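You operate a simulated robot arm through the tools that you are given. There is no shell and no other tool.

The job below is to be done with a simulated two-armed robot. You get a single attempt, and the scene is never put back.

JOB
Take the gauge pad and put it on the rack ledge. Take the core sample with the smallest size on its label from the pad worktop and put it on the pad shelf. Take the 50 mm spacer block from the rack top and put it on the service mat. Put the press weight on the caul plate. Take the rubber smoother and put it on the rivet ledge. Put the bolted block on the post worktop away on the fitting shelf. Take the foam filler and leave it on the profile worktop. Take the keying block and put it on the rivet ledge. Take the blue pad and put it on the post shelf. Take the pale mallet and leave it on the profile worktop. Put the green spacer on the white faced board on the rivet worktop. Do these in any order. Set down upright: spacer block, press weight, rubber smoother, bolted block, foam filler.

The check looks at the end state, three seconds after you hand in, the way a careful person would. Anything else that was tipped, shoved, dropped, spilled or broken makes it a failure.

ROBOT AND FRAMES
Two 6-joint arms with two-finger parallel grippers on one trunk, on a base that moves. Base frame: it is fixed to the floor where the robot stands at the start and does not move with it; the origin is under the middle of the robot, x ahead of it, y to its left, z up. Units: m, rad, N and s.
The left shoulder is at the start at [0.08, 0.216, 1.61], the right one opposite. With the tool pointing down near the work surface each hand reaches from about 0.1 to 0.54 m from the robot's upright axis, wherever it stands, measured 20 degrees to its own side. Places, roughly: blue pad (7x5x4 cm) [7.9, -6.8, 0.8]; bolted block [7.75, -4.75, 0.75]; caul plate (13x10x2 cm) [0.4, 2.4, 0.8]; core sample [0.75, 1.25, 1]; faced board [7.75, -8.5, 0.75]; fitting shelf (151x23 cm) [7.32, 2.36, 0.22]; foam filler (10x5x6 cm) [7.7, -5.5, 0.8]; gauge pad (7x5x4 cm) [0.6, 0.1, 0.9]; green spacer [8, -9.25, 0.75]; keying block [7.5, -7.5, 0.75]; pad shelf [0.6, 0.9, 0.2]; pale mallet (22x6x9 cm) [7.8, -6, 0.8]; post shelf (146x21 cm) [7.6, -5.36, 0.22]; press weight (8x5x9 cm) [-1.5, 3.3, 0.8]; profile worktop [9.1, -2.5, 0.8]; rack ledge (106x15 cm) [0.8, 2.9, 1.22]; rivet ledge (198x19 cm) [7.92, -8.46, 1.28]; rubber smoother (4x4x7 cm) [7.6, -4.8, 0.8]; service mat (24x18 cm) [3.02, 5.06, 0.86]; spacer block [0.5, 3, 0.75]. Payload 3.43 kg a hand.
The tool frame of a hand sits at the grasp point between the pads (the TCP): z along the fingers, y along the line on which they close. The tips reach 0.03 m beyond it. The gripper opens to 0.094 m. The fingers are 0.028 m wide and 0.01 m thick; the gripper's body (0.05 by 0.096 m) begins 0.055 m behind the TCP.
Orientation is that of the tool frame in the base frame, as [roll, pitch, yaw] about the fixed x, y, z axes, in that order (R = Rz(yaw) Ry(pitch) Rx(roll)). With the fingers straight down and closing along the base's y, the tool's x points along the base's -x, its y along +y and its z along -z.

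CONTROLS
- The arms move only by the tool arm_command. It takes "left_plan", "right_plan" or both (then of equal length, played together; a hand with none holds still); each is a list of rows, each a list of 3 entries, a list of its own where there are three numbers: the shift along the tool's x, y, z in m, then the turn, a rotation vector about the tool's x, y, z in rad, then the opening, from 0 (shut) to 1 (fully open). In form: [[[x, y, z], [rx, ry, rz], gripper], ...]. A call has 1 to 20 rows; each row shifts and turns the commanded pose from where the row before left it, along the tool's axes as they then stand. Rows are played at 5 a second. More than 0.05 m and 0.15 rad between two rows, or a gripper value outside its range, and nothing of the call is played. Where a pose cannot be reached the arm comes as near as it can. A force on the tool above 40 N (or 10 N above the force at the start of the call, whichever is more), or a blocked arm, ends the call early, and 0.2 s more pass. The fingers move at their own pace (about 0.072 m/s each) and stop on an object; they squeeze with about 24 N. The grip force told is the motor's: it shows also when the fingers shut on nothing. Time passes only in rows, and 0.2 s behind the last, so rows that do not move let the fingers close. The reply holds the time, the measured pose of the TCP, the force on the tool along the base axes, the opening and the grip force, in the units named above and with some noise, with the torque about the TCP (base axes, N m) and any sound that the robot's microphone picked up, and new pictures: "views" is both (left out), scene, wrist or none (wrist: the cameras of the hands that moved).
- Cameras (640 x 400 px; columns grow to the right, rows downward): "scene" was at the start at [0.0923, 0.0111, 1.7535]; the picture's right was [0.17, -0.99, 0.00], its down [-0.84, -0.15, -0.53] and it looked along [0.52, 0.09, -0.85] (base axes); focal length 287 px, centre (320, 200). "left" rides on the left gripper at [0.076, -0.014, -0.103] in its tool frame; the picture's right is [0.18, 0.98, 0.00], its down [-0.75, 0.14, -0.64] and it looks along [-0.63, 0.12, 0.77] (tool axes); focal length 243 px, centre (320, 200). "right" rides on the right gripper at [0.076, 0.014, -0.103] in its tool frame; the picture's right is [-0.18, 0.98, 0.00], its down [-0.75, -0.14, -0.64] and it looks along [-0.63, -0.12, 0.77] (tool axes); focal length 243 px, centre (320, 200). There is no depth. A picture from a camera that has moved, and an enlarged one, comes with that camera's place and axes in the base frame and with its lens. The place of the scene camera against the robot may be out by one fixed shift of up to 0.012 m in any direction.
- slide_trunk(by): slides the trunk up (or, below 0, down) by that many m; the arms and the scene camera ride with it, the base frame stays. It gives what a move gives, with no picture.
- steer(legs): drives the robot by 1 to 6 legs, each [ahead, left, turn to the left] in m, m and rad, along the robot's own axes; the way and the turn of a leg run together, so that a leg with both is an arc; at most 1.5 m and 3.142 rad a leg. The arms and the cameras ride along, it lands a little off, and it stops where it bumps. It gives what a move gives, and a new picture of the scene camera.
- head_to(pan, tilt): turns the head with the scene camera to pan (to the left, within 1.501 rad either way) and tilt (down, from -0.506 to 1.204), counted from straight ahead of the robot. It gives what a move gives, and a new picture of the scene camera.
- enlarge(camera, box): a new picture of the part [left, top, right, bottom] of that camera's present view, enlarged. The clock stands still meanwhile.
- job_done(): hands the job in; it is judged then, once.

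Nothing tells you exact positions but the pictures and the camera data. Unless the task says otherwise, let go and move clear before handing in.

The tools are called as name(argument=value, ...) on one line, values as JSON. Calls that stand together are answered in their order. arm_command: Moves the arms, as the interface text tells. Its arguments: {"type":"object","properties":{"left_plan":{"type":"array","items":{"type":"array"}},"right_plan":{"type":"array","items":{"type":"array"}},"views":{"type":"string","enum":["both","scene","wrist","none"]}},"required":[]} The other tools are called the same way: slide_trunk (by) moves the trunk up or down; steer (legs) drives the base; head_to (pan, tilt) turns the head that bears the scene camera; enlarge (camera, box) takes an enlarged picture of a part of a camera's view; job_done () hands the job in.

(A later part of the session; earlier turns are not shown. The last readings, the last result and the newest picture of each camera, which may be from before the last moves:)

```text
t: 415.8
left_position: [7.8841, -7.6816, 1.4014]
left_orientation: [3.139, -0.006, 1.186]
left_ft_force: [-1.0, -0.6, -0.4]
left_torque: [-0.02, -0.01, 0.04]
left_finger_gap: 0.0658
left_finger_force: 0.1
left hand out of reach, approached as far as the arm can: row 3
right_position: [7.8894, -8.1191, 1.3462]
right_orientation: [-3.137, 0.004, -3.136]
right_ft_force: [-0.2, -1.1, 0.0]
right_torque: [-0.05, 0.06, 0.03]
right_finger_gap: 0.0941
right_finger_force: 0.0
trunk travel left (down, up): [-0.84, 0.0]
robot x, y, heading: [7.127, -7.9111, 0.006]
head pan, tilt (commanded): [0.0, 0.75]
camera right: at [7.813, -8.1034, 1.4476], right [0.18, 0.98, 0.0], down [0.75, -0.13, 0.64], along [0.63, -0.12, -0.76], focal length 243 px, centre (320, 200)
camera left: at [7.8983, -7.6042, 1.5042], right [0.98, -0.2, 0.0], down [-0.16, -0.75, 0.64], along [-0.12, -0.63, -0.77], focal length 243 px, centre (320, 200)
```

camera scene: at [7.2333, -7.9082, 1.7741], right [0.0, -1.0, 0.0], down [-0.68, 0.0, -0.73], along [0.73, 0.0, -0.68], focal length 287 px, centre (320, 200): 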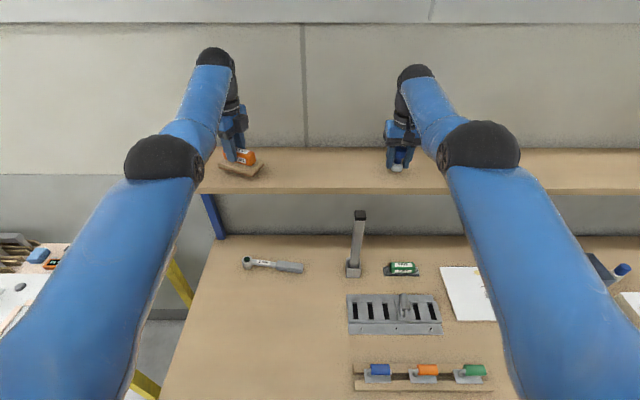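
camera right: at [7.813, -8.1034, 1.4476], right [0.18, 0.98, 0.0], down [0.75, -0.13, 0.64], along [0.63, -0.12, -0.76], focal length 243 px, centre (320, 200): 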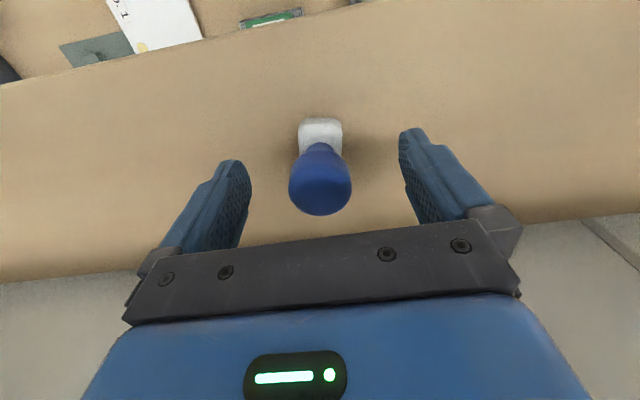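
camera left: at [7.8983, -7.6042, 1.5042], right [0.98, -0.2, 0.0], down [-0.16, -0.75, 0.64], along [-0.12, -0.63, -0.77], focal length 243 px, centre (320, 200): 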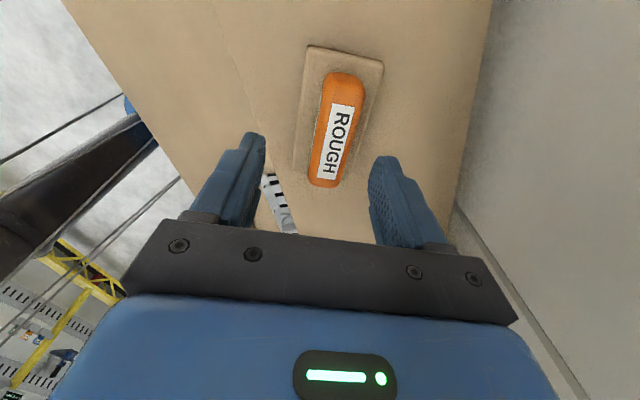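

Both items are on the ledge and both hands are clear. I back straight off.

steer(legs=[[-0.42, 0.0, 0.0]])

enlarge(camera="scene", box=[180, 60, 640, 290])

```text
t: 418.4
left_position: [7.4586, -7.6774, 1.399]
left_orientation: [3.14, -0.005, 1.197]
left_ft_force: [0.7, -0.2, 0.0]
left_torque: [0.02, 0.02, 0.01]
left_finger_gap: 0.0656
left_finger_force: 0.1
right_position: [7.4696, -8.1154, 1.3415]
right_orientation: [-3.137, 0.0, -3.124]
right_ft_force: [0.3, -0.3, -0.3]
right_torque: [0.03, 0.02, -0.01]
right_finger_gap: 0.094
right_finger_force: 0.0
trunk travel left (down, up): [-0.84, 0.0]
robot x, y, heading: [6.6982, -7.9083, 0.015]
head pan, tilt (commanded): [0.0, 0.75]
camera scene: at [6.8145, -7.9108, 1.7733], right [0.01, -1.0, 0.0], down [-0.68, -0.01, -0.73], along [0.73, 0.01, -0.68], focal length 287 px, centre (320, 200)
```

scene: 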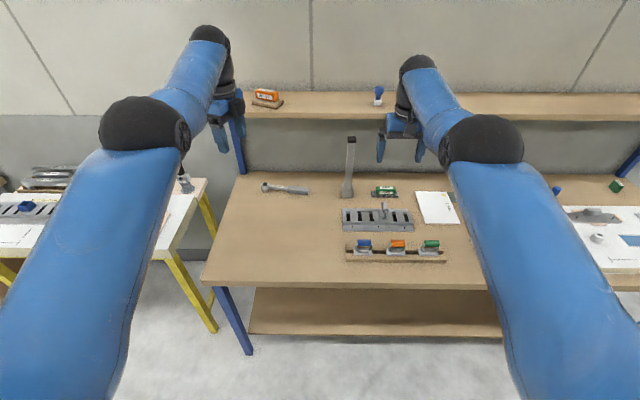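

```text
1.39 times, centred on (410, 175) of scene
camera zoom: at [6.8145, -7.9108, 1.7733], right [0.01, -1.0, 0.0], down [-0.68, -0.01, -0.73], along [0.73, 0.01, -0.68], focal length 400 px, centre (195, 235)
```

zoom: 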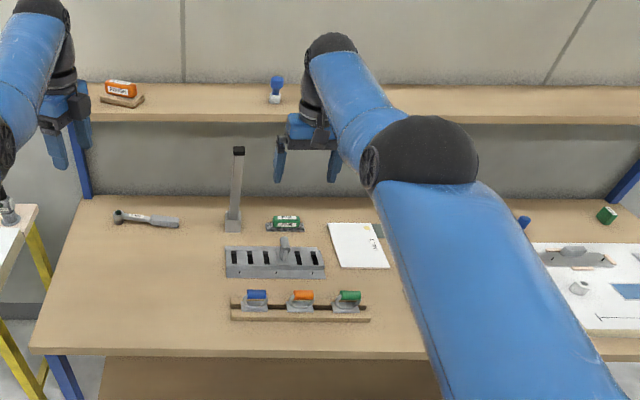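

Both stand on the ledge. Next the green spacer: I fold the left arm back and out to the side so I can lower the trunk later.

arm_command(left_plan=[[[-0.0038, -0.0223, 0.0286], [0, 0, 0], 0.7], [[-0.0038, -0.0223, 0.0286], [0, 0, 0], 0.7], [[-0.0038, -0.0223, 0.0286], [0, 0, 0], 0.7], [[-0.0038, -0.0223, 0.0286], [0, 0, 0], 0.7], [[-0.0038, -0.0223, 0.0286], [0, 0, 0], 0.7], [[-0.0038, -0.0223, 0.0286], [0, 0, 0], 0.7], [[-0.0038, -0.0223, 0.0286], [0, 0, 0], 0.7], [[-0.0038, -0.0223, 0.0286], [0, 0, 0], 0.7], [[-0.0038, -0.0223, 0.0286], [0, 0, 0], 0.7], [[-0.0038, -0.0223, 0.0286], [0, 0, 0], 0.7], [[-0.0038, -0.0223, 0.0286], [0, 0, 0], 0.7], [[-0.0038, -0.0223, 0.0286], [0, 0, 0], 0.7], [[-0.0038, -0.0223, 0.0286], [0, 0, 0], 0.7], [[-0.0038, -0.0223, 0.0286], [0, 0, 0], 0.7], [[0, 0, 0], [0, 0, -0.127], 0.7], [[0, 0, 0], [0, 0, -0.127], 0.7], [[0, 0, 0], [0, 0, -0.127], 0.7]], views="none")

arm_command(left_plan=[[[0.026, -0.034, 0], [0, 0, 0], 0.7], [[0.026, -0.034, 0], [0, 0, 0], 0.7], [[0.026, -0.034, 0], [0, 0, 0], 0.7], [[0.026, -0.034, 0], [0, 0, 0], 0.7], [[0.026, -0.034, 0], [0, 0, 0], 0.7], [[0.026, -0.034, 0], [0, 0, 0], 0.7], [[0.026, -0.034, 0], [0, 0, 0], 0.7], [[0.026, -0.034, 0], [0, 0, 0], 0.7], [[0.026, -0.034, 0], [0, 0, 0], 0.7], [[0.026, -0.034, 0], [0, 0, 0], 0.7], [[0, 0, 0], [0, 0, 0], 0.7]], views="none")

steer(legs=[[0.0, -1.0, -0.012]])

```text
t: 422.0
left_position: [7.3673, -7.5917, 0.9734]
left_orientation: [3.137, -0.003, 1.577]
left_ft_force: [0.0, -0.8, 0.4]
left_torque: [0.02, -0.01, -0.01]
left_finger_gap: 0.0658
left_finger_force: 0.0
left hand out of reach, approached as far as the arm can: row 1, 2, 3, 4, 5, 6, 7, 8, 9, 10, 11, 12, 13, 14
right_position: [7.4634, -8.1157, 1.3444]
right_orientation: [-3.137, 0.003, -3.126]
right_ft_force: [-0.6, 0.8, 0.0]
right_torque: [0.01, 0.04, -0.01]
right_finger_gap: 0.094
right_finger_force: 0.1
trunk travel left (down, up): [-0.84, 0.0]
robot x, y, heading: [6.6998, -7.9109, 0.012]
head pan, tilt (commanded): [0.0, 0.75]
```

```text
t: 424.4
left_position: [7.136, -7.2854, 0.8933]
left_orientation: [3.138, -0.003, 1.576]
left_ft_force: [-0.2, 0.5, 0.1]
left_torque: [-0.03, -0.01, -0.01]
left_finger_gap: 0.0658
left_finger_force: 0.0
left hand out of reach, approached as far as the arm can: row 1, 2, 3, 4, 5, 6, 7, 8, 9, 10
right_position: [7.4646, -8.1151, 1.3462]
right_orientation: [-3.137, 0.004, -3.125]
right_ft_force: [0.1, -0.2, 0.4]
right_torque: [0.02, 0.0, 0.0]
right_finger_gap: 0.0943
right_finger_force: 0.0
trunk travel left (down, up): [-0.84, 0.0]
robot x, y, heading: [6.7022, -7.9094, 0.009]
head pan, tilt (commanded): [0.0, 0.75]
```

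```text
t: 429.4
left_position: [7.15, -8.2497, 0.8901]
left_orientation: [3.137, -0.003, 1.565]
left_ft_force: [0.3, 0.2, 0.9]
left_torque: [-0.01, 0.01, 0.02]
left_finger_gap: 0.0657
left_finger_force: 0.0
right_position: [7.4709, -9.0822, 1.3449]
right_orientation: [-3.136, 0.004, -3.137]
right_ft_force: [-0.3, 0.6, -0.2]
right_torque: [0.01, 0.01, 0.0]
right_finger_gap: 0.0939
right_finger_force: 0.2
trunk travel left (down, up): [-0.84, 0.0]
robot x, y, heading: [6.7088, -8.8724, 0.008]
head pan, tilt (commanded): [0.0, 0.75]
camera scene: at [6.8168, -8.8717, 1.7738], right [0.0, -1.0, 0.0], down [-0.68, 0.0, -0.73], along [0.73, 0.0, -0.68], focal length 287 px, centre (320, 200)
```

scene: 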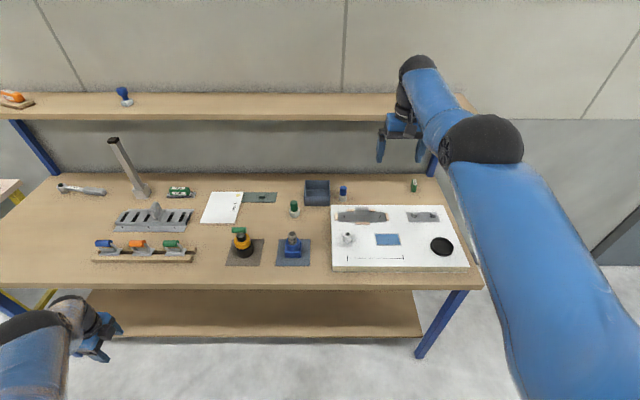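

The left arm reported being out of reach along the way; I check its posture before continuing.

head_to(pan=0.9, tilt=0.9)

enlarge(camera="left", box=[0, 0, 640, 400])

```text
t: 430.6
left_position: [7.1512, -8.2511, 0.8929]
left_orientation: [3.136, -0.002, 1.565]
left_ft_force: [1.1, 0.2, 1.2]
left_torque: [0.01, -0.04, 0.0]
left_finger_gap: 0.0656
left_finger_force: 0.0
right_position: [7.4701, -9.0863, 1.3449]
right_orientation: [-3.138, 0.003, -3.137]
right_ft_force: [-0.8, 0.0, 0.2]
right_torque: [0.01, 0.01, 0.0]
right_finger_gap: 0.0938
right_finger_force: 0.0
trunk travel left (down, up): [-0.84, 0.0]
robot x, y, heading: [6.7082, -8.8779, 0.006]
head pan, tilt (commanded): [0.901, 0.901]
camera scene: at [6.7807, -8.8149, 1.7619], right [0.79, -0.62, 0.0], down [-0.49, -0.62, -0.62], along [0.38, 0.49, -0.78], focal length 287 px, centre (320, 200)
```

scene: 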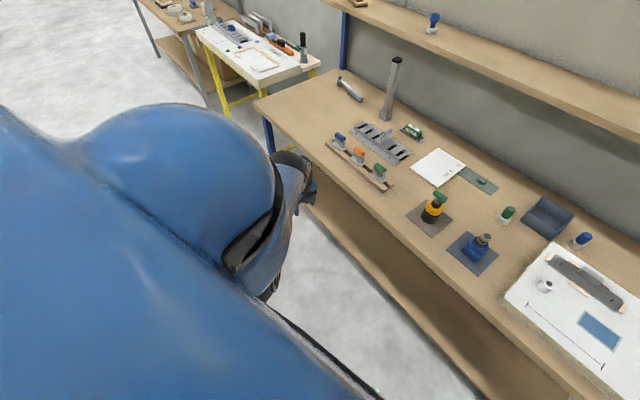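

```text
1.00 times, centred on (320, 200) of left (not enlarged: the box is as wide or as high as the picture)
camera zoom: at [7.1358, -8.1738, 0.9952], right [0.98, 0.18, 0.0], down [0.13, -0.76, 0.64], along [0.12, -0.63, -0.77], focal length 243 px, centre (320, 200)
```

zoom: 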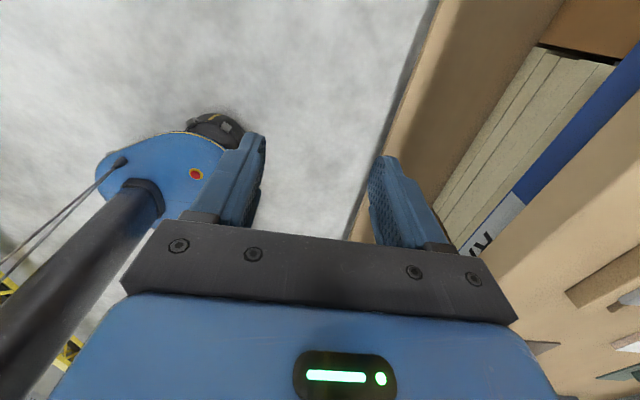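

head_to(pan=0.45, tilt=1.1)

```text
t: 431.5
left_position: [7.1512, -8.2499, 0.8917]
left_orientation: [3.139, -0.002, 1.565]
left_ft_force: [0.8, -0.2, 0.0]
left_torque: [0.02, 0.01, 0.02]
left_finger_gap: 0.0662
left_finger_force: 0.1
right_position: [7.4705, -9.0843, 1.3452]
right_orientation: [-3.136, 0.002, -3.138]
right_ft_force: [-1.0, -0.3, -1.1]
right_torque: [-0.01, 0.04, 0.0]
right_finger_gap: 0.0941
right_finger_force: 0.1
trunk travel left (down, up): [-0.84, 0.0]
robot x, y, heading: [6.7103, -8.8717, 0.001]
head pan, tilt (commanded): [0.45, 1.1]
camera scene: at [6.7908, -8.8463, 1.7481], right [0.44, -0.9, 0.0], down [-0.8, -0.39, -0.45], along [0.41, 0.2, -0.89], focal length 287 px, centre (320, 200)
```

scene: 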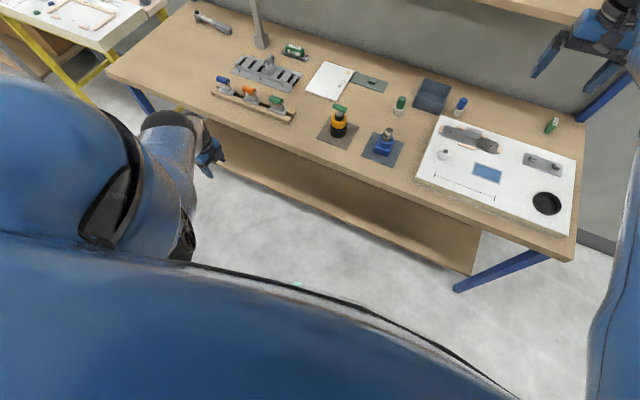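

arm_command(left_plan=[[[-0.03, 0, -0.01], [0, 0, 0], 0.7], [[-0.03, 0, -0.01], [0, 0, 0], 0.7], [[-0.03, 0, -0.01], [0, 0, 0], 0.7], [[-0.03, 0, -0.01], [0, 0, 0], 0.7], [[-0.03, 0, -0.01], [0, 0, 0], 0.7], [[-0.03, 0, -0.01], [0, 0, 0], 0.7], [[-0.03, 0, -0.01], [0, 0, 0], 0.7], [[-0.03, 0, -0.01], [0, 0, 0], 0.7], [[0, 0, 0], [0, 0, 0], 0.7]], views="scene")

```text
t: 433.5
left_position: [7.2523, -8.4109, 0.8678]
left_orientation: [3.138, -0.003, 1.568]
left_ft_force: [0.1, 0.5, 0.2]
left_torque: [-0.02, -0.01, -0.01]
left_finger_gap: 0.0659
left_finger_force: 0.1
left hand out of reach, approached as far as the arm can: row 1, 2, 3, 4, 5, 6, 7, 8
right_position: [7.4712, -9.0844, 1.3448]
right_orientation: [-3.138, 0.004, -3.137]
right_ft_force: [-0.8, -0.2, 0.0]
right_torque: [0.0, -0.01, 0.0]
right_finger_gap: 0.0942
right_finger_force: 0.1
trunk travel left (down, up): [-0.84, 0.0]
robot x, y, heading: [6.7127, -8.8735, -0.0]
head pan, tilt (commanded): [0.45, 1.1]
camera scene: at [6.7908, -8.8465, 1.7481], right [0.44, -0.9, 0.0], down [-0.8, -0.39, -0.45], along [0.41, 0.2, -0.89], focal length 287 px, centre (320, 200)
```

scene: 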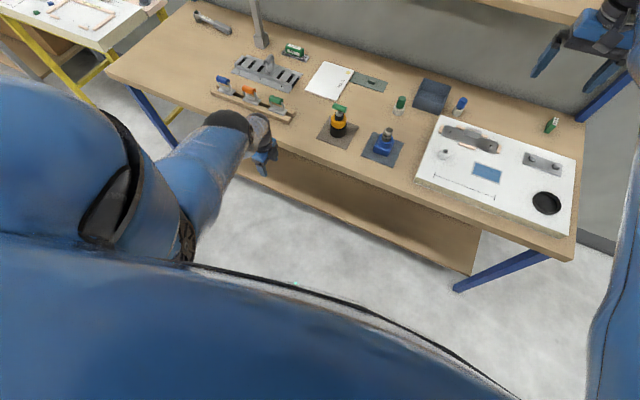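

The left elbow has gone straight and is stuck at that singular posture. I try freeing it by moving the hand straight up.

arm_command(left_plan=[[[0, 0, -0.04], [0, 0, 0], 0.7], [[0, 0, -0.04], [0, 0, 0], 0.7], [[0, 0, -0.04], [0, 0, 0], 0.7], [[0, 0, -0.04], [0, 0, 0], 0.7], [[0, 0, -0.04], [0, 0, 0], 0.7], [[0, 0, 0], [0, 0, 0], 0.7]], views="scene")

```text
t: 434.9
left_position: [7.3319, -8.3633, 1.0138]
left_orientation: [3.14, -0.002, 1.566]
left_ft_force: [-0.5, 0.2, 0.1]
left_torque: [0.0, -0.01, 0.01]
left_finger_gap: 0.0658
left_finger_force: 0.2
left hand out of reach, approached as far as the arm can: row 1, 2, 3, 4, 5
right_position: [7.4714, -9.0832, 1.3448]
right_orientation: [-3.138, 0.003, -3.137]
right_ft_force: [-0.3, 0.8, 0.3]
right_torque: [0.01, 0.02, 0.0]
right_finger_gap: 0.094
right_finger_force: 0.1
trunk travel left (down, up): [-0.84, 0.0]
robot x, y, heading: [6.7084, -8.874, -0.001]
head pan, tilt (commanded): [0.45, 1.1]
camera scene: at [6.7908, -8.8465, 1.7481], right [0.44, -0.9, 0.0], down [-0.8, -0.39, -0.45], along [0.41, 0.2, -0.89], focal length 287 px, centre (320, 200)
```

scene: 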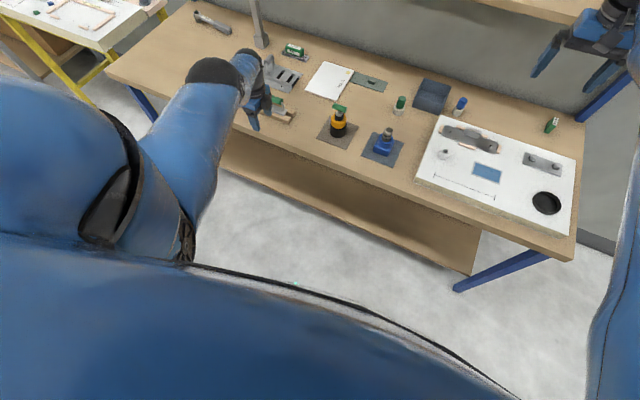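

arm_command(left_plan=[[[0, 0, -0.04], [0, 0, 0], 0.7], [[0, 0, -0.04], [0, 0, 0], 0.7], [[0, 0, -0.04], [0, 0, 0], 0.7], [[0, 0, -0.04], [0, 0, 0], 0.7], [[0, 0, -0.04], [0, 0, 0], 0.7], [[0, 0, -0.04], [0, 0, 0], 0.7], [[0, 0, 0], [0, 0, 0], 0.7]], views="scene")

```text
t: 436.5
left_position: [7.3859, -8.3368, 1.238]
left_orientation: [3.137, -0.001, 1.567]
left_ft_force: [0.1, -0.1, -0.4]
left_torque: [0.01, -0.01, -0.03]
left_finger_gap: 0.0659
left_finger_force: 0.1
left hand out of reach, approached as far as the arm can: row 1, 2, 3, 4, 5, 6
right_position: [7.4713, -9.0847, 1.3452]
right_orientation: [-3.137, 0.003, -3.134]
right_ft_force: [-0.3, 0.5, -0.5]
right_torque: [0.03, 0.04, -0.01]
right_finger_gap: 0.0941
right_finger_force: 0.0
trunk travel left (down, up): [-0.84, 0.0]
robot x, y, heading: [6.7051, -8.8762, 0.001]
head pan, tilt (commanded): [0.45, 1.1]
camera scene: at [6.7907, -8.8465, 1.7481], right [0.44, -0.9, 0.0], down [-0.8, -0.39, -0.45], along [0.41, 0.2, -0.89], focal length 287 px, centre (320, 200)
```

scene: 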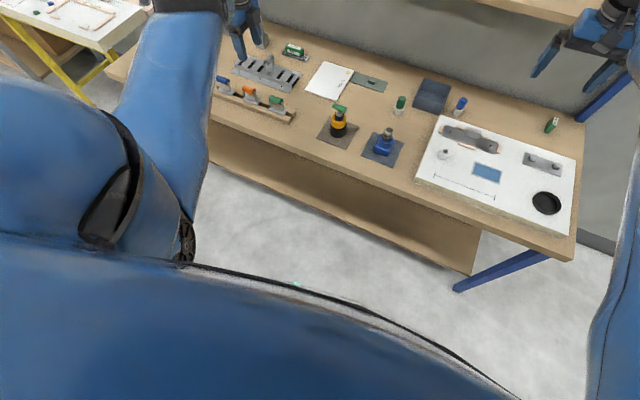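

arm_command(left_plan=[[[0, 0, 0], [0, 0, -0.145], 0.7], [[0, 0, 0], [0, 0, -0.145], 0.7], [[0, 0, 0], [0, 0, -0.145], 0.7], [[0, 0, 0], [0, 0, -0.145], 0.7], [[0, 0, 0], [0, 0, -0.145], 0.7], [[0, 0, 0], [0, 0, -0.145], 0.7], [[0, 0, 0], [0, 0, -0.145], 0.7], [[0, 0, 0], [0, 0, -0.145], 0.7], [[0, 0, 0], [0, 0, -0.145], 0.7], [[0, 0, 0], [0, 0, -0.145], 0.7], [[0, 0, 0], [0, 0, -0.12], 0.7], [[0, 0, 0], [0, 0, 0], 0.7]], views="scene")

```text
t: 439.1
left_position: [7.3896, -8.3359, 1.234]
left_orientation: [3.138, 0.006, 3.139]
left_ft_force: [1.0, -0.5, -0.1]
left_torque: [-0.07, -0.01, 0.01]
left_finger_gap: 0.0658
left_finger_force: 0.1
right_position: [7.4708, -9.0842, 1.3447]
right_orientation: [-3.138, 0.003, -3.14]
right_ft_force: [0.2, -0.4, -1.5]
right_torque: [0.02, 0.04, 0.03]
right_finger_gap: 0.0939
right_finger_force: 0.0
trunk travel left (down, up): [-0.84, 0.0]
robot x, y, heading: [6.7064, -8.8738, 0.006]
head pan, tilt (commanded): [0.45, 1.1]
camera scene: at [6.7907, -8.8466, 1.7481], right [0.44, -0.9, 0.0], down [-0.8, -0.39, -0.45], along [0.41, 0.2, -0.89], focal length 287 px, centre (320, 200)
```

scene: 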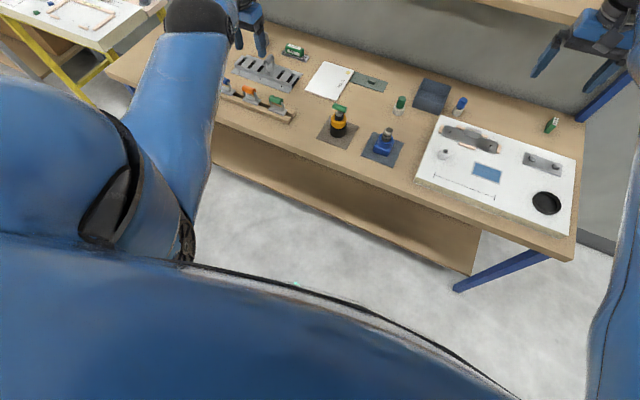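

arm_command(left_plan=[[[0.0233, -0.0188, 0.0234], [0, 0, 0], 0.7], [[0.0233, -0.0188, 0.0234], [0, 0, 0], 0.7], [[0.0233, -0.0188, 0.0234], [0, 0, 0], 0.7], [[0.0233, -0.0188, 0.0234], [0, 0, 0], 0.7], [[0.0233, -0.0188, 0.0234], [0, 0, 0], 0.7], [[0.0233, -0.0188, 0.0234], [0, 0, 0], 0.7], [[0.0233, -0.0188, 0.0234], [0, 0, 0], 0.7], [[0.0233, -0.0188, 0.0234], [0, 0, 0], 0.7], [[0.0233, -0.0188, 0.0234], [0, 0, 0], 0.7], [[0.0233, -0.0188, 0.0234], [0, 0, 0], 0.7], [[0, 0, 0], [0, 0, 0], 0.7]], views="scene")

```text
t: 441.5
left_position: [7.323, -8.4442, 0.9383]
left_orientation: [3.14, 0.004, 3.137]
left_ft_force: [0.5, -0.9, 1.0]
left_torque: [0.01, 0.0, -0.01]
left_finger_gap: 0.0659
left_finger_force: 0.1
left hand out of reach, approached as far as the arm can: row 1, 2, 3, 4, 5, 6, 7, 8, 9, 10
right_position: [7.4707, -9.0841, 1.3453]
right_orientation: [-3.139, 0.003, -3.136]
right_ft_force: [0.8, -0.4, 0.5]
right_torque: [-0.02, -0.02, -0.01]
right_finger_gap: 0.0938
right_finger_force: 0.0
trunk travel left (down, up): [-0.84, 0.0]
robot x, y, heading: [6.7107, -8.8758, 0.008]
head pan, tilt (commanded): [0.45, 1.1]
camera scene: at [6.7907, -8.8465, 1.7481], right [0.44, -0.9, 0.0], down [-0.8, -0.39, -0.45], along [0.41, 0.2, -0.89], focal length 287 px, centre (320, 200)
```

scene: 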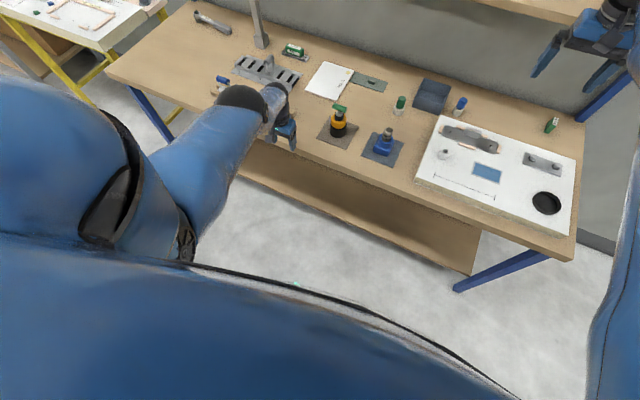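

arm_command(left_plan=[[[0.02, 0, -0.03], [0, -0.15, 0], 0.7], [[0.0153, 0, -0.0327], [0, -0.15, 0], 0.7], [[0.0102, 0, -0.0346], [0, -0.15, 0], 0.7], [[0.005, 0, -0.0357], [0, -0.15, 0], 0.7], [[-0.0004, 0, -0.0361], [0, -0.15, 0], 0.7], [[-0.0058, 0, -0.0356], [0, -0.15, 0], 0.7], [[-0.0111, 0, -0.0343], [0, -0.15, 0], 0.7], [[-0.016, 0, -0.0322], [0, -0.15, 0], 0.7], [[0, 0, 0], [0, 0, 0], 0.7]], views="scene")

```text
t: 443.5
left_position: [7.38, -8.3101, 1.0062]
left_orientation: [3.134, 1.206, 3.13]
left_ft_force: [-0.6, -0.7, -0.6]
left_torque: [-0.03, 0.01, -0.01]
left_finger_gap: 0.0656
left_finger_force: 0.0
left hand out of reach, approached as far as the arm can: row 1, 2, 3, 4, 5, 6, 7, 8
right_position: [7.4712, -9.0843, 1.3452]
right_orientation: [-3.138, 0.003, -3.136]
right_ft_force: [0.1, -0.8, 0.8]
right_torque: [-0.04, -0.02, -0.01]
right_finger_gap: 0.0938
right_finger_force: 0.0
trunk travel left (down, up): [-0.84, 0.0]
robot x, y, heading: [6.7067, -8.8742, 0.005]
head pan, tilt (commanded): [0.45, 1.1]
camera scene: at [6.7907, -8.8465, 1.7481], right [0.44, -0.9, 0.0], down [-0.8, -0.39, -0.45], along [0.41, 0.2, -0.89], focal length 287 px, centre (320, 200)
```

scene: 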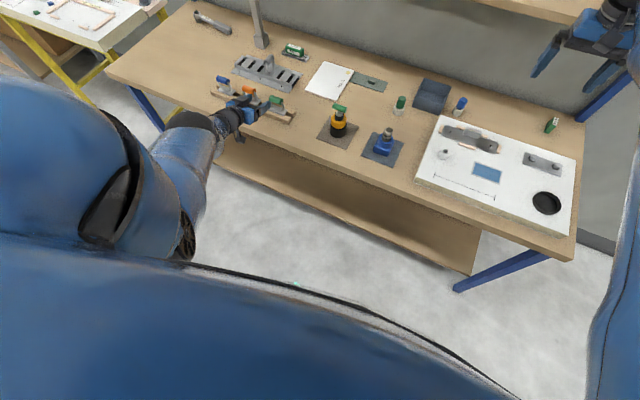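

arm_command(left_plan=[[[-0.0374, 0, -0.0142], [0, 0, 0], 0.7], [[-0.0374, 0, -0.0142], [0, 0, 0], 0.7], [[-0.0374, 0, -0.0142], [0, 0, 0], 0.7], [[-0.0374, 0, -0.0142], [0, 0, 0], 0.7], [[-0.0374, 0, -0.0142], [0, 0, 0], 0.7], [[-0.0374, 0, -0.0142], [0, 0, 0], 0.7], [[0, 0, 0], [0, 0, 0], 0.7]], views="none")

```text
t: 445.1
left_position: [7.4591, -8.2446, 1.1833]
left_orientation: [3.137, 1.203, 3.133]
left_ft_force: [-0.1, -0.2, 0.3]
left_torque: [-0.02, 0.0, 0.02]
left_finger_gap: 0.0657
left_finger_force: 0.1
left hand out of reach, approached as far as the arm can: row 1, 2, 3, 4, 5, 6
right_position: [7.47, -9.0838, 1.3448]
right_orientation: [-3.137, 0.005, -3.136]
right_ft_force: [0.6, 0.2, 0.2]
right_torque: [0.02, -0.02, -0.05]
right_finger_gap: 0.0942
right_finger_force: 0.0
trunk travel left (down, up): [-0.84, 0.0]
robot x, y, heading: [6.7107, -8.8747, -0.0]
head pan, tilt (commanded): [0.45, 1.1]
```

head_to(pan=0.8, tilt=0.75)

head_to(pan=0.25, tilt=0.8)

```text
t: 446.0
left_position: [7.4592, -8.2438, 1.1841]
left_orientation: [3.135, 1.204, 3.132]
left_ft_force: [0.7, -0.2, 0.8]
left_torque: [-0.04, 0.0, -0.03]
left_finger_gap: 0.0656
left_finger_force: 0.0
right_position: [7.47, -9.0845, 1.3439]
right_orientation: [-3.137, 0.003, -3.137]
right_ft_force: [0.1, -0.5, 0.8]
right_torque: [0.01, 0.0, -0.03]
right_finger_gap: 0.094
right_finger_force: 0.1
trunk travel left (down, up): [-0.84, 0.0]
robot x, y, heading: [6.7086, -8.8728, 0.004]
head pan, tilt (commanded): [0.799, 0.75]
camera scene: at [6.7917, -8.8147, 1.7738], right [0.72, -0.7, 0.0], down [-0.47, -0.49, -0.73], along [0.51, 0.53, -0.68], focal length 287 px, centre (320, 200)
```

scene: 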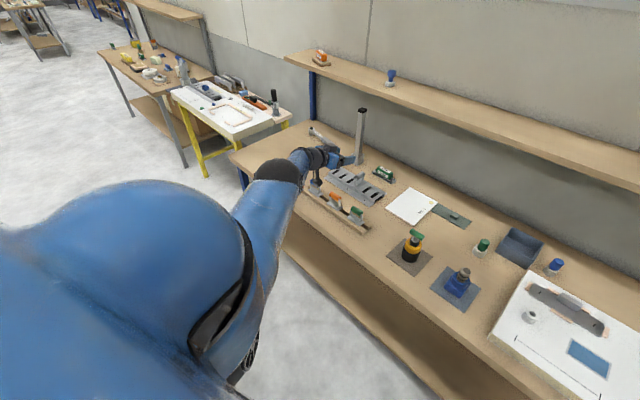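

```text
t: 446.9
left_position: [7.4588, -8.2435, 1.1841]
left_orientation: [3.137, 1.206, 3.132]
left_ft_force: [-0.5, 0.2, -0.1]
left_torque: [0.0, 0.01, 0.0]
left_finger_gap: 0.0657
left_finger_force: 0.2
right_position: [7.4698, -9.0838, 1.3455]
right_orientation: [-3.137, 0.004, -3.139]
right_ft_force: [0.4, 0.2, 0.0]
right_torque: [-0.02, 0.0, 0.0]
right_finger_gap: 0.094
right_finger_force: 0.1
trunk travel left (down, up): [-0.84, 0.0]
robot x, y, heading: [6.7077, -8.8738, 0.005]
head pan, tilt (commanded): [0.25, 0.799]
camera scene: at [6.8122, -8.8538, 1.7698], right [0.25, -0.97, 0.0], down [-0.69, -0.18, -0.7], along [0.67, 0.17, -0.72], focal length 287 px, centre (320, 200)
```

scene: 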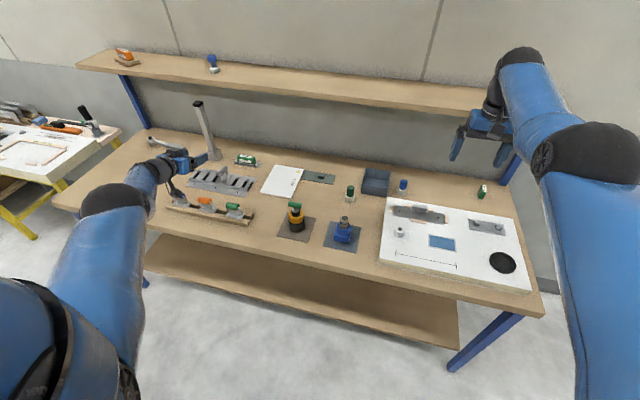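

arm_command(left_plan=[[[-0.0209, -0.025, -0.0294], [0, 0, 0], 0.7], [[-0.0209, -0.025, -0.0294], [0, 0, 0], 0.7], [[-0.0209, -0.025, -0.0294], [0, 0, 0], 0.7], [[-0.0209, -0.025, -0.0294], [0, 0, 0], 0.7], [[-0.0209, -0.025, -0.0294], [0, 0, 0], 0.7], [[-0.0209, -0.025, -0.0294], [0, 0, 0], 0.7], [[-0.0209, -0.025, -0.0294], [0, 0, 0], 0.7], [[-0.0209, -0.025, -0.0294], [0, 0, 0], 0.7], [[0, 0, 0], [0, 0, 0], 0.7]], views="scene")

```text
t: 448.9
left_position: [7.297, -8.4455, 1.4216]
left_orientation: [3.137, 1.204, 3.132]
left_ft_force: [1.5, 0.0, -1.1]
left_torque: [0.01, 0.0, 0.01]
left_finger_gap: 0.0657
left_finger_force: 0.1
left hand out of reach, approached as far as the arm can: row 1
right_position: [7.4699, -9.0855, 1.3446]
right_orientation: [-3.139, 0.004, -3.137]
right_ft_force: [0.4, 1.0, -0.1]
right_torque: [0.01, 0.01, -0.01]
right_finger_gap: 0.0939
right_finger_force: 0.0
trunk travel left (down, up): [-0.84, 0.0]
robot x, y, heading: [6.7095, -8.8741, -0.001]
head pan, tilt (commanded): [0.25, 0.799]
camera scene: at [6.8117, -8.8545, 1.7698], right [0.25, -0.97, 0.0], down [-0.69, -0.18, -0.7], along [0.68, 0.17, -0.72], focal length 287 px, centre (320, 200)
```

scene: 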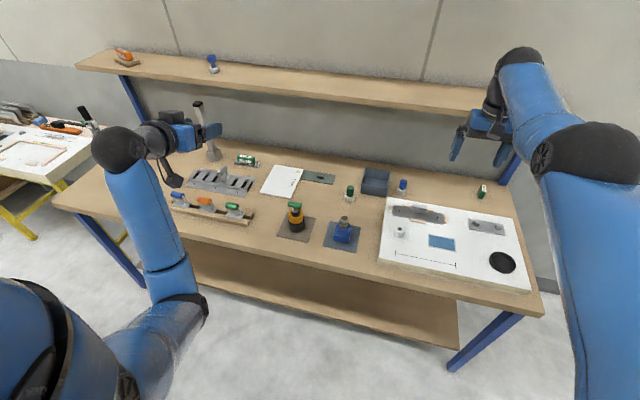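

The elbow is free again. I now lower and unpitch the left hand back to a compact tool-down pose.

arm_command(left_plan=[[[0.0452, -0.012, -0.0063], [0, 0, 0], 0.7], [[0.0452, -0.012, -0.0063], [0, 0, 0], 0.7], [[0.0452, -0.012, -0.0063], [0, 0, 0], 0.7], [[0.0452, -0.012, -0.0063], [0, 0, 0], 0.7], [[0.0452, -0.012, -0.0063], [0, 0, 0], 0.7], [[0.0452, -0.012, -0.0063], [0, 0, 0], 0.7], [[0.0233, 0, 0.0089], [0, 0.15, 0], 0.7], [[0.0218, 0, 0.0123], [0, 0.15, 0], 0.7], [[0.0197, 0, 0.0154], [0, 0.15, 0], 0.7], [[0.0172, 0, 0.0182], [0, 0.15, 0], 0.7], [[0.0142, 0, 0.0205], [0, 0.15, 0], 0.7], [[0.011, 0, 0.0224], [0, 0.15, 0], 0.7], [[0.0075, 0, 0.0238], [0, 0.15, 0], 0.7], [[0.0039, 0, 0.0247], [0, 0.15, 0], 0.7], [[0, 0, 0], [0, 0, 0], 0.7]], views="scene")

```text
t: 452.1
left_position: [7.1666, -8.5159, 0.9864]
left_orientation: [-3.141, 0.0, 3.137]
left_ft_force: [-0.7, 0.3, 0.5]
left_torque: [0.01, 0.0, 0.01]
left_finger_gap: 0.0656
left_finger_force: 0.1
right_position: [7.471, -9.0848, 1.3441]
right_orientation: [-3.136, 0.001, -3.137]
right_ft_force: [-0.4, -0.2, -0.6]
right_torque: [0.0, 0.01, -0.03]
right_finger_gap: 0.094
right_finger_force: 0.1
trunk travel left (down, up): [-0.84, 0.0]
robot x, y, heading: [6.7115, -8.8721, 0.004]
head pan, tilt (commanded): [0.25, 0.799]
camera scene: at [6.8123, -8.8539, 1.7698], right [0.25, -0.97, 0.0], down [-0.69, -0.18, -0.7], along [0.67, 0.17, -0.72], focal length 287 px, centre (320, 200)
```

scene: 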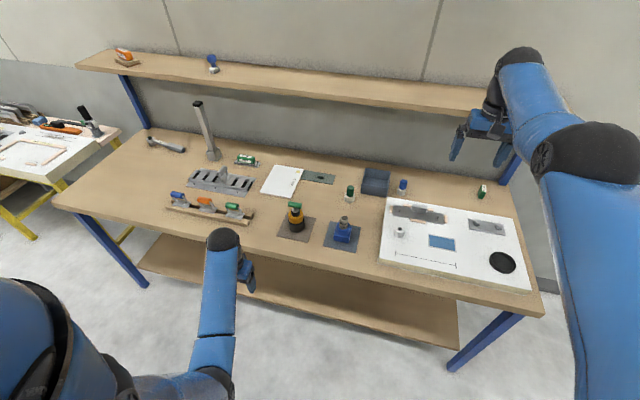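

enlarge(camera="scene", box=[340, 150, 540, 285])

enlarge(camera="right", box=[0, 0, 640, 400])

```text
2.96 times, centred on (440, 218) of scene
camera zoom: at [6.8123, -8.8539, 1.7698], right [0.25, -0.97, 0.0], down [-0.69, -0.18, -0.7], along [0.67, 0.17, -0.72], focal length 851 px, centre (-36, 148)
```

zoom: 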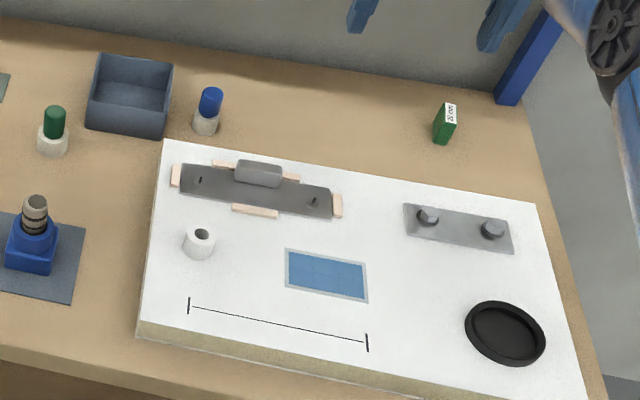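

```text
1.00 times, centred on (320, 200) of right (not enlarged: the box is as wide or as high as the picture)
camera zoom: at [7.3935, -9.0693, 1.4472], right [0.18, 0.98, 0.0], down [0.75, -0.13, 0.64], along [0.63, -0.12, -0.76], focal length 243 px, centre (320, 200)
```

zoom: 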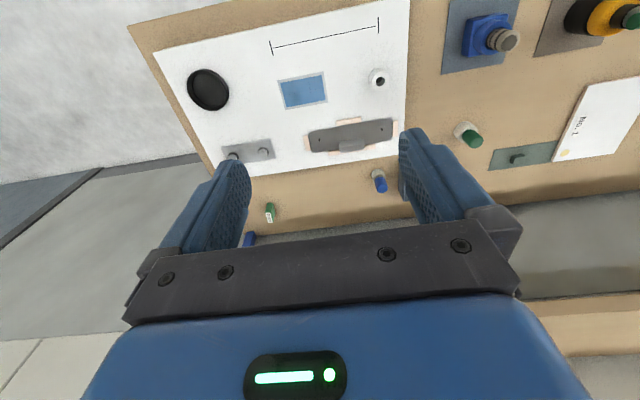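

The green spacer stands near (7.87, -9.32), behind the big white panel; the "No. 1" white board at (7.75, -8.45) is the faced board. I move the left hand to my side, then lower the trunk and approach with the right hand extended.

arm_command(left_plan=[[[0.03, 0.02, 0], [0, 0, 0], 0.7], [[0.03, 0.02, 0], [0, 0, 0], 0.7], [[0.03, 0.02, 0], [0, 0, 0], 0.7], [[0.03, 0.02, 0], [0, 0, 0], 0.7], [[0.03, 0.02, 0], [0, 0, 0], 0.7], [[0.03, 0.02, 0], [0, 0, 0], 0.7], [[0.03, 0.02, 0], [0, 0, 0], 0.7], [[0.03, 0.02, 0], [0, 0, 0], 0.7], [[0.03, 0.02, 0], [0, 0, 0], 0.7], [[0, 0, 0], [0, 0, 0], 0.7]], views="none")

head_to(pan=-0.2, tilt=0.75)

```text
t: 454.3
left_position: [6.8937, -8.3364, 0.984]
left_orientation: [3.14, 0.006, 3.137]
left_ft_force: [-0.9, 0.2, 0.6]
left_torque: [0.01, 0.02, 0.04]
left_finger_gap: 0.0658
left_finger_force: 0.1
right_position: [7.4713, -9.0846, 1.3449]
right_orientation: [-3.139, 0.004, -3.136]
right_ft_force: [0.4, -0.4, 0.0]
right_torque: [-0.01, -0.02, 0.0]
right_finger_gap: 0.094
right_finger_force: 0.0
trunk travel left (down, up): [-0.84, 0.0]
robot x, y, heading: [6.7072, -8.8725, 0.004]
head pan, tilt (commanded): [0.25, 0.799]
```

```text
t: 455.2
left_position: [6.8946, -8.337, 0.9848]
left_orientation: [3.139, 0.004, 3.138]
left_ft_force: [0.4, 0.5, 0.2]
left_torque: [-0.02, 0.01, -0.03]
left_finger_gap: 0.0659
left_finger_force: 0.1
right_position: [7.4708, -9.0856, 1.3447]
right_orientation: [-3.139, 0.002, -3.137]
right_ft_force: [-0.3, 0.3, -1.0]
right_torque: [-0.01, -0.02, -0.01]
right_finger_gap: 0.0941
right_finger_force: 0.1
trunk travel left (down, up): [-0.84, 0.0]
robot x, y, heading: [6.7103, -8.8747, -0.002]
head pan, tilt (commanded): [-0.201, 0.75]
camera scene: at [6.8153, -8.8906, 1.7738], right [-0.2, -0.98, 0.0], down [-0.67, 0.13, -0.73], along [0.72, -0.14, -0.68], focal length 287 px, centre (320, 200)
```

scene: 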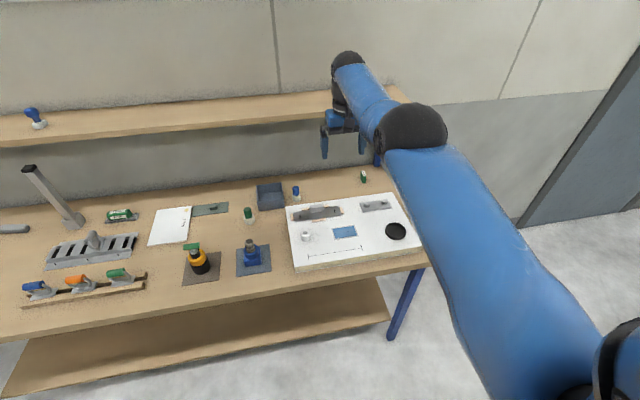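

steer(legs=[[0.0, -0.24, 0.0]])

slide_trunk(by=-0.35)

steer(legs=[[0.26, 0.0, 0.0]])

enlarge(camera="right", box=[0, 0, 640, 400])

```text
t: 457.0
left_position: [6.8969, -8.5762, 0.9814]
left_orientation: [-3.14, 0.004, 3.136]
left_ft_force: [0.6, 0.6, -0.1]
left_torque: [-0.04, 0.02, 0.03]
left_finger_gap: 0.0657
left_finger_force: 0.1
right_position: [7.4701, -9.3238, 1.3462]
right_orientation: [-3.134, 0.003, -3.137]
right_ft_force: [-0.9, 0.7, 0.3]
right_torque: [-0.01, 0.01, 0.02]
right_finger_gap: 0.0939
right_finger_force: 0.0
trunk travel left (down, up): [-0.84, 0.0]
robot x, y, heading: [6.7072, -9.1154, 0.002]
head pan, tilt (commanded): [-0.201, 0.75]
camera scene: at [6.8153, -9.1263, 1.7739], right [-0.2, -0.98, 0.0], down [-0.67, 0.13, -0.73], along [0.72, -0.15, -0.68], focal length 287 px, centre (320, 200)
```

scene: 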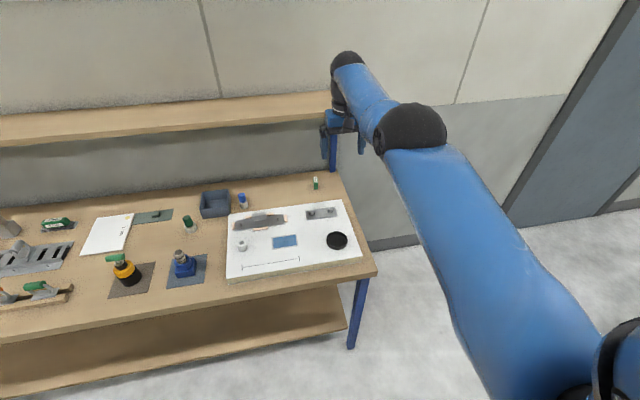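

```text
t: 460.4
left_position: [6.8965, -8.5808, 0.6344]
left_orientation: [3.139, 0.006, 3.135]
left_ft_force: [0.3, 0.3, 0.6]
left_torque: [-0.02, 0.0, -0.01]
left_finger_gap: 0.066
left_finger_force: 0.1
right_position: [7.4706, -9.3299, 0.9959]
right_orientation: [-3.137, 0.005, -3.137]
right_ft_force: [0.0, -0.5, -0.4]
right_torque: [-0.01, 0.0, 0.0]
right_finger_gap: 0.0942
right_finger_force: 0.1
trunk travel left (down, up): [-0.49, 0.35]
robot x, y, heading: [6.7073, -9.121, 0.002]
head pan, tilt (commanded): [-0.201, 0.75]
```

```text
t: 462.3
left_position: [7.1512, -8.5797, 0.6344]
left_orientation: [3.14, 0.003, 3.135]
left_ft_force: [0.1, -0.6, -0.7]
left_torque: [-0.03, 0.0, -0.01]
left_finger_gap: 0.0653
left_finger_force: 0.0
right_position: [7.7278, -9.3262, 0.9953]
right_orientation: [-3.137, 0.003, -3.135]
right_ft_force: [-0.4, -1.1, 0.4]
right_torque: [0.0, -0.03, 0.0]
right_finger_gap: 0.094
right_finger_force: 0.0
trunk travel left (down, up): [-0.49, 0.35]
robot x, y, heading: [6.9621, -9.1145, 0.001]
head pan, tilt (commanded): [-0.201, 0.75]
camera scene: at [7.0716, -9.1332, 1.424], right [-0.2, -0.98, 0.0], down [-0.67, 0.13, -0.73], along [0.72, -0.14, -0.68], focal length 287 px, centre (320, 200)
```

scene: 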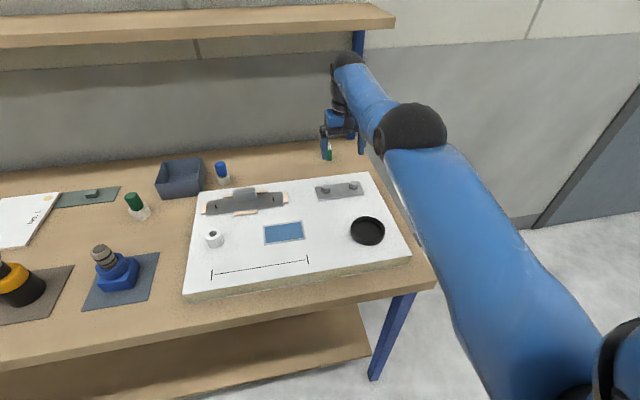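

```text
1.00 times, centred on (320, 200) of right (not enlarged: the box is as wide or as high as the picture)
camera zoom: at [7.6499, -9.3116, 1.098], right [0.18, 0.98, 0.0], down [0.75, -0.13, 0.65], along [0.63, -0.12, -0.76], focal length 243 px, centre (320, 200)
```

zoom: 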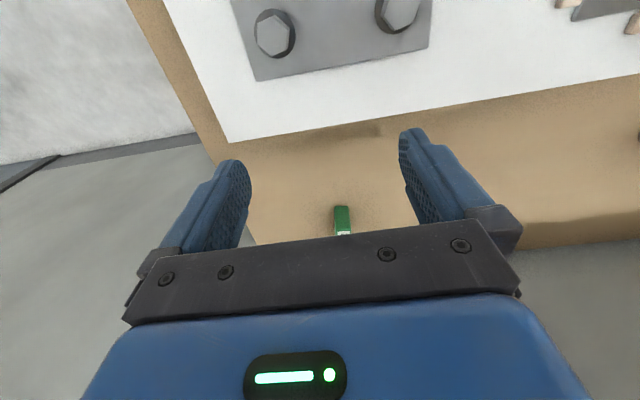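

arm_command(left_plan=[[[0.03, 0.01, 0], [0, 0, 0], 0.7], [[0.03, 0.01, 0], [0, 0, 0], 0.7], [[0.03, 0.01, 0], [0, 0, 0], 0.7], [[0, 0, 0], [0, 0, 0], 0.7]], views="none")

slide_trunk(by=-0.055)

steer(legs=[[0.1, 0.0, 0.0]])

enlarge(camera="right", box=[0, 0, 640, 400])

```text
t: 463.3
left_position: [7.0647, -8.5473, 0.6333]
left_orientation: [3.138, 0.006, 3.138]
left_ft_force: [-0.3, 0.3, 0.5]
left_torque: [0.03, -0.06, -0.01]
left_finger_gap: 0.0659
left_finger_force: 0.1
right_position: [7.7286, -9.326, 0.9946]
right_orientation: [-3.137, 0.003, -3.135]
right_ft_force: [0.3, 0.2, -0.5]
right_torque: [-0.01, -0.04, -0.01]
right_finger_gap: 0.0941
right_finger_force: 0.0
trunk travel left (down, up): [-0.49, 0.35]
robot x, y, heading: [6.9667, -9.1155, -0.0]
head pan, tilt (commanded): [-0.201, 0.75]
```

```text
t: 464.3
left_position: [7.0625, -8.5482, 0.5778]
left_orientation: [3.141, 0.005, 3.138]
left_ft_force: [-0.3, 0.5, 0.0]
left_torque: [-0.01, -0.01, 0.0]
left_finger_gap: 0.066
left_finger_force: 0.2
right_position: [7.7278, -9.3273, 0.9408]
right_orientation: [-3.138, 0.003, -3.135]
right_ft_force: [-0.3, 0.4, 0.3]
right_torque: [-0.03, 0.03, 0.0]
right_finger_gap: 0.094
right_finger_force: 0.0
trunk travel left (down, up): [-0.435, 0.405]
robot x, y, heading: [6.9663, -9.1185, 0.001]
head pan, tilt (commanded): [-0.201, 0.75]
```

```text
t: 465.4
left_position: [7.1634, -8.5487, 0.5772]
left_orientation: [3.139, 0.004, 3.134]
left_ft_force: [0.3, -0.8, -0.3]
left_torque: [0.02, 0.03, 0.02]
left_finger_gap: 0.0659
left_finger_force: 0.0
right_position: [7.8267, -9.3281, 0.9408]
right_orientation: [-3.138, 0.003, -3.139]
right_ft_force: [0.0, -0.2, -1.4]
right_torque: [-0.02, 0.01, 0.02]
right_finger_gap: 0.0941
right_finger_force: 0.2
trunk travel left (down, up): [-0.435, 0.405]
robot x, y, heading: [7.058, -9.1156, -0.003]
head pan, tilt (commanded): [-0.201, 0.75]
camera scene: at [7.1715, -9.1332, 1.3689], right [-0.2, -0.98, 0.0], down [-0.67, 0.14, -0.73], along [0.72, -0.15, -0.68], focal length 287 px, centre (320, 200)
```

scene: 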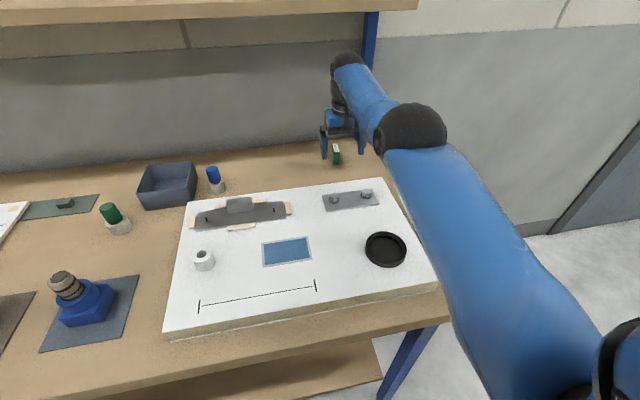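

```text
1.00 times, centred on (320, 200) of right (not enlarged: the box is as wide or as high as the picture)
camera zoom: at [7.7493, -9.3128, 1.0428], right [0.18, 0.98, 0.0], down [0.75, -0.14, 0.65], along [0.63, -0.12, -0.76], focal length 243 px, centre (320, 200)
```

zoom: 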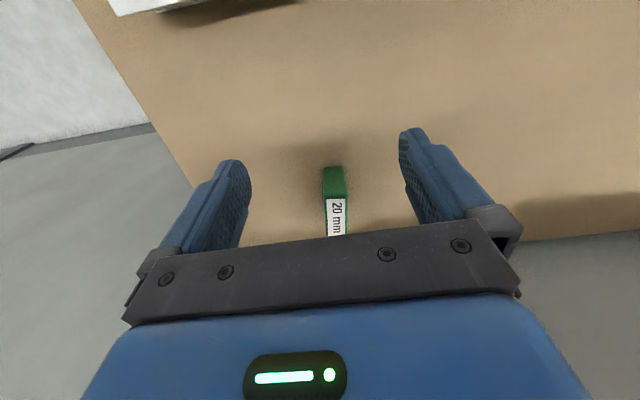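

steer(legs=[[0.066, 0.0, 0.003]])

arm_command(right_plan=[[[0, 0.004, 0.01], [0, 0, 0], 0.6], [[0, 0, 0.01], [0, 0, 0], 0.6], [[0, 0, 0], [0, 0, 0], 0.6]], views="wrist")

```text
t: 466.4
left_position: [7.2246, -8.5475, 0.5788]
left_orientation: [3.14, 0.005, 3.14]
left_ft_force: [0.3, 0.3, -0.1]
left_torque: [0.02, -0.01, 0.0]
left_finger_gap: 0.0656
left_finger_force: 0.1
right_position: [7.892, -9.3242, 0.9409]
right_orientation: [-3.139, 0.004, -3.132]
right_ft_force: [-0.3, -0.1, -0.2]
right_torque: [-0.02, -0.02, -0.04]
right_finger_gap: 0.0939
right_finger_force: 0.0
trunk travel left (down, up): [-0.435, 0.405]
robot x, y, heading: [7.1311, -9.1164, 0.008]
head pan, tilt (commanded): [-0.201, 0.75]
camera scene: at [7.236, -9.1323, 1.369], right [-0.19, -0.98, 0.0], down [-0.67, 0.13, -0.73], along [0.72, -0.14, -0.68], focal length 287 px, centre (320, 200)
```

scene: 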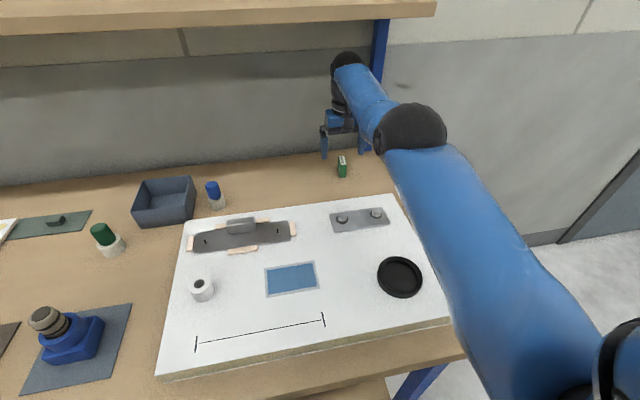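

```text
t: 467.2
left_position: [7.2267, -8.5477, 0.5781]
left_orientation: [3.141, 0.004, 3.139]
left_ft_force: [0.1, 0.0, -0.4]
left_torque: [0.01, 0.02, -0.02]
left_finger_gap: 0.0656
left_finger_force: 0.0
right_position: [7.895, -9.3207, 0.9206]
right_orientation: [-3.139, 0.004, -3.132]
right_ft_force: [0.2, 0.5, -0.2]
right_torque: [0.02, -0.01, 0.02]
right_finger_gap: 0.0565
right_finger_force: 0.1
trunk travel left (down, up): [-0.435, 0.405]
robot x, y, heading: [7.132, -9.118, 0.009]
head pan, tilt (commanded): [-0.201, 0.75]
camera right: at [7.8165, -9.3061, 1.0235], right [0.18, 0.98, 0.0], down [0.75, -0.13, 0.64], along [0.63, -0.12, -0.76], focal length 243 px, centre (320, 200)
```

right: 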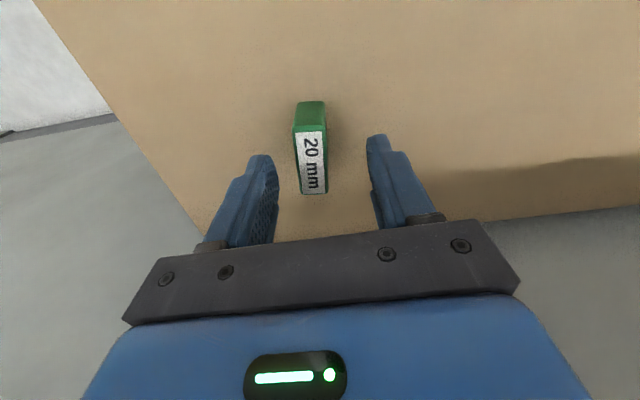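

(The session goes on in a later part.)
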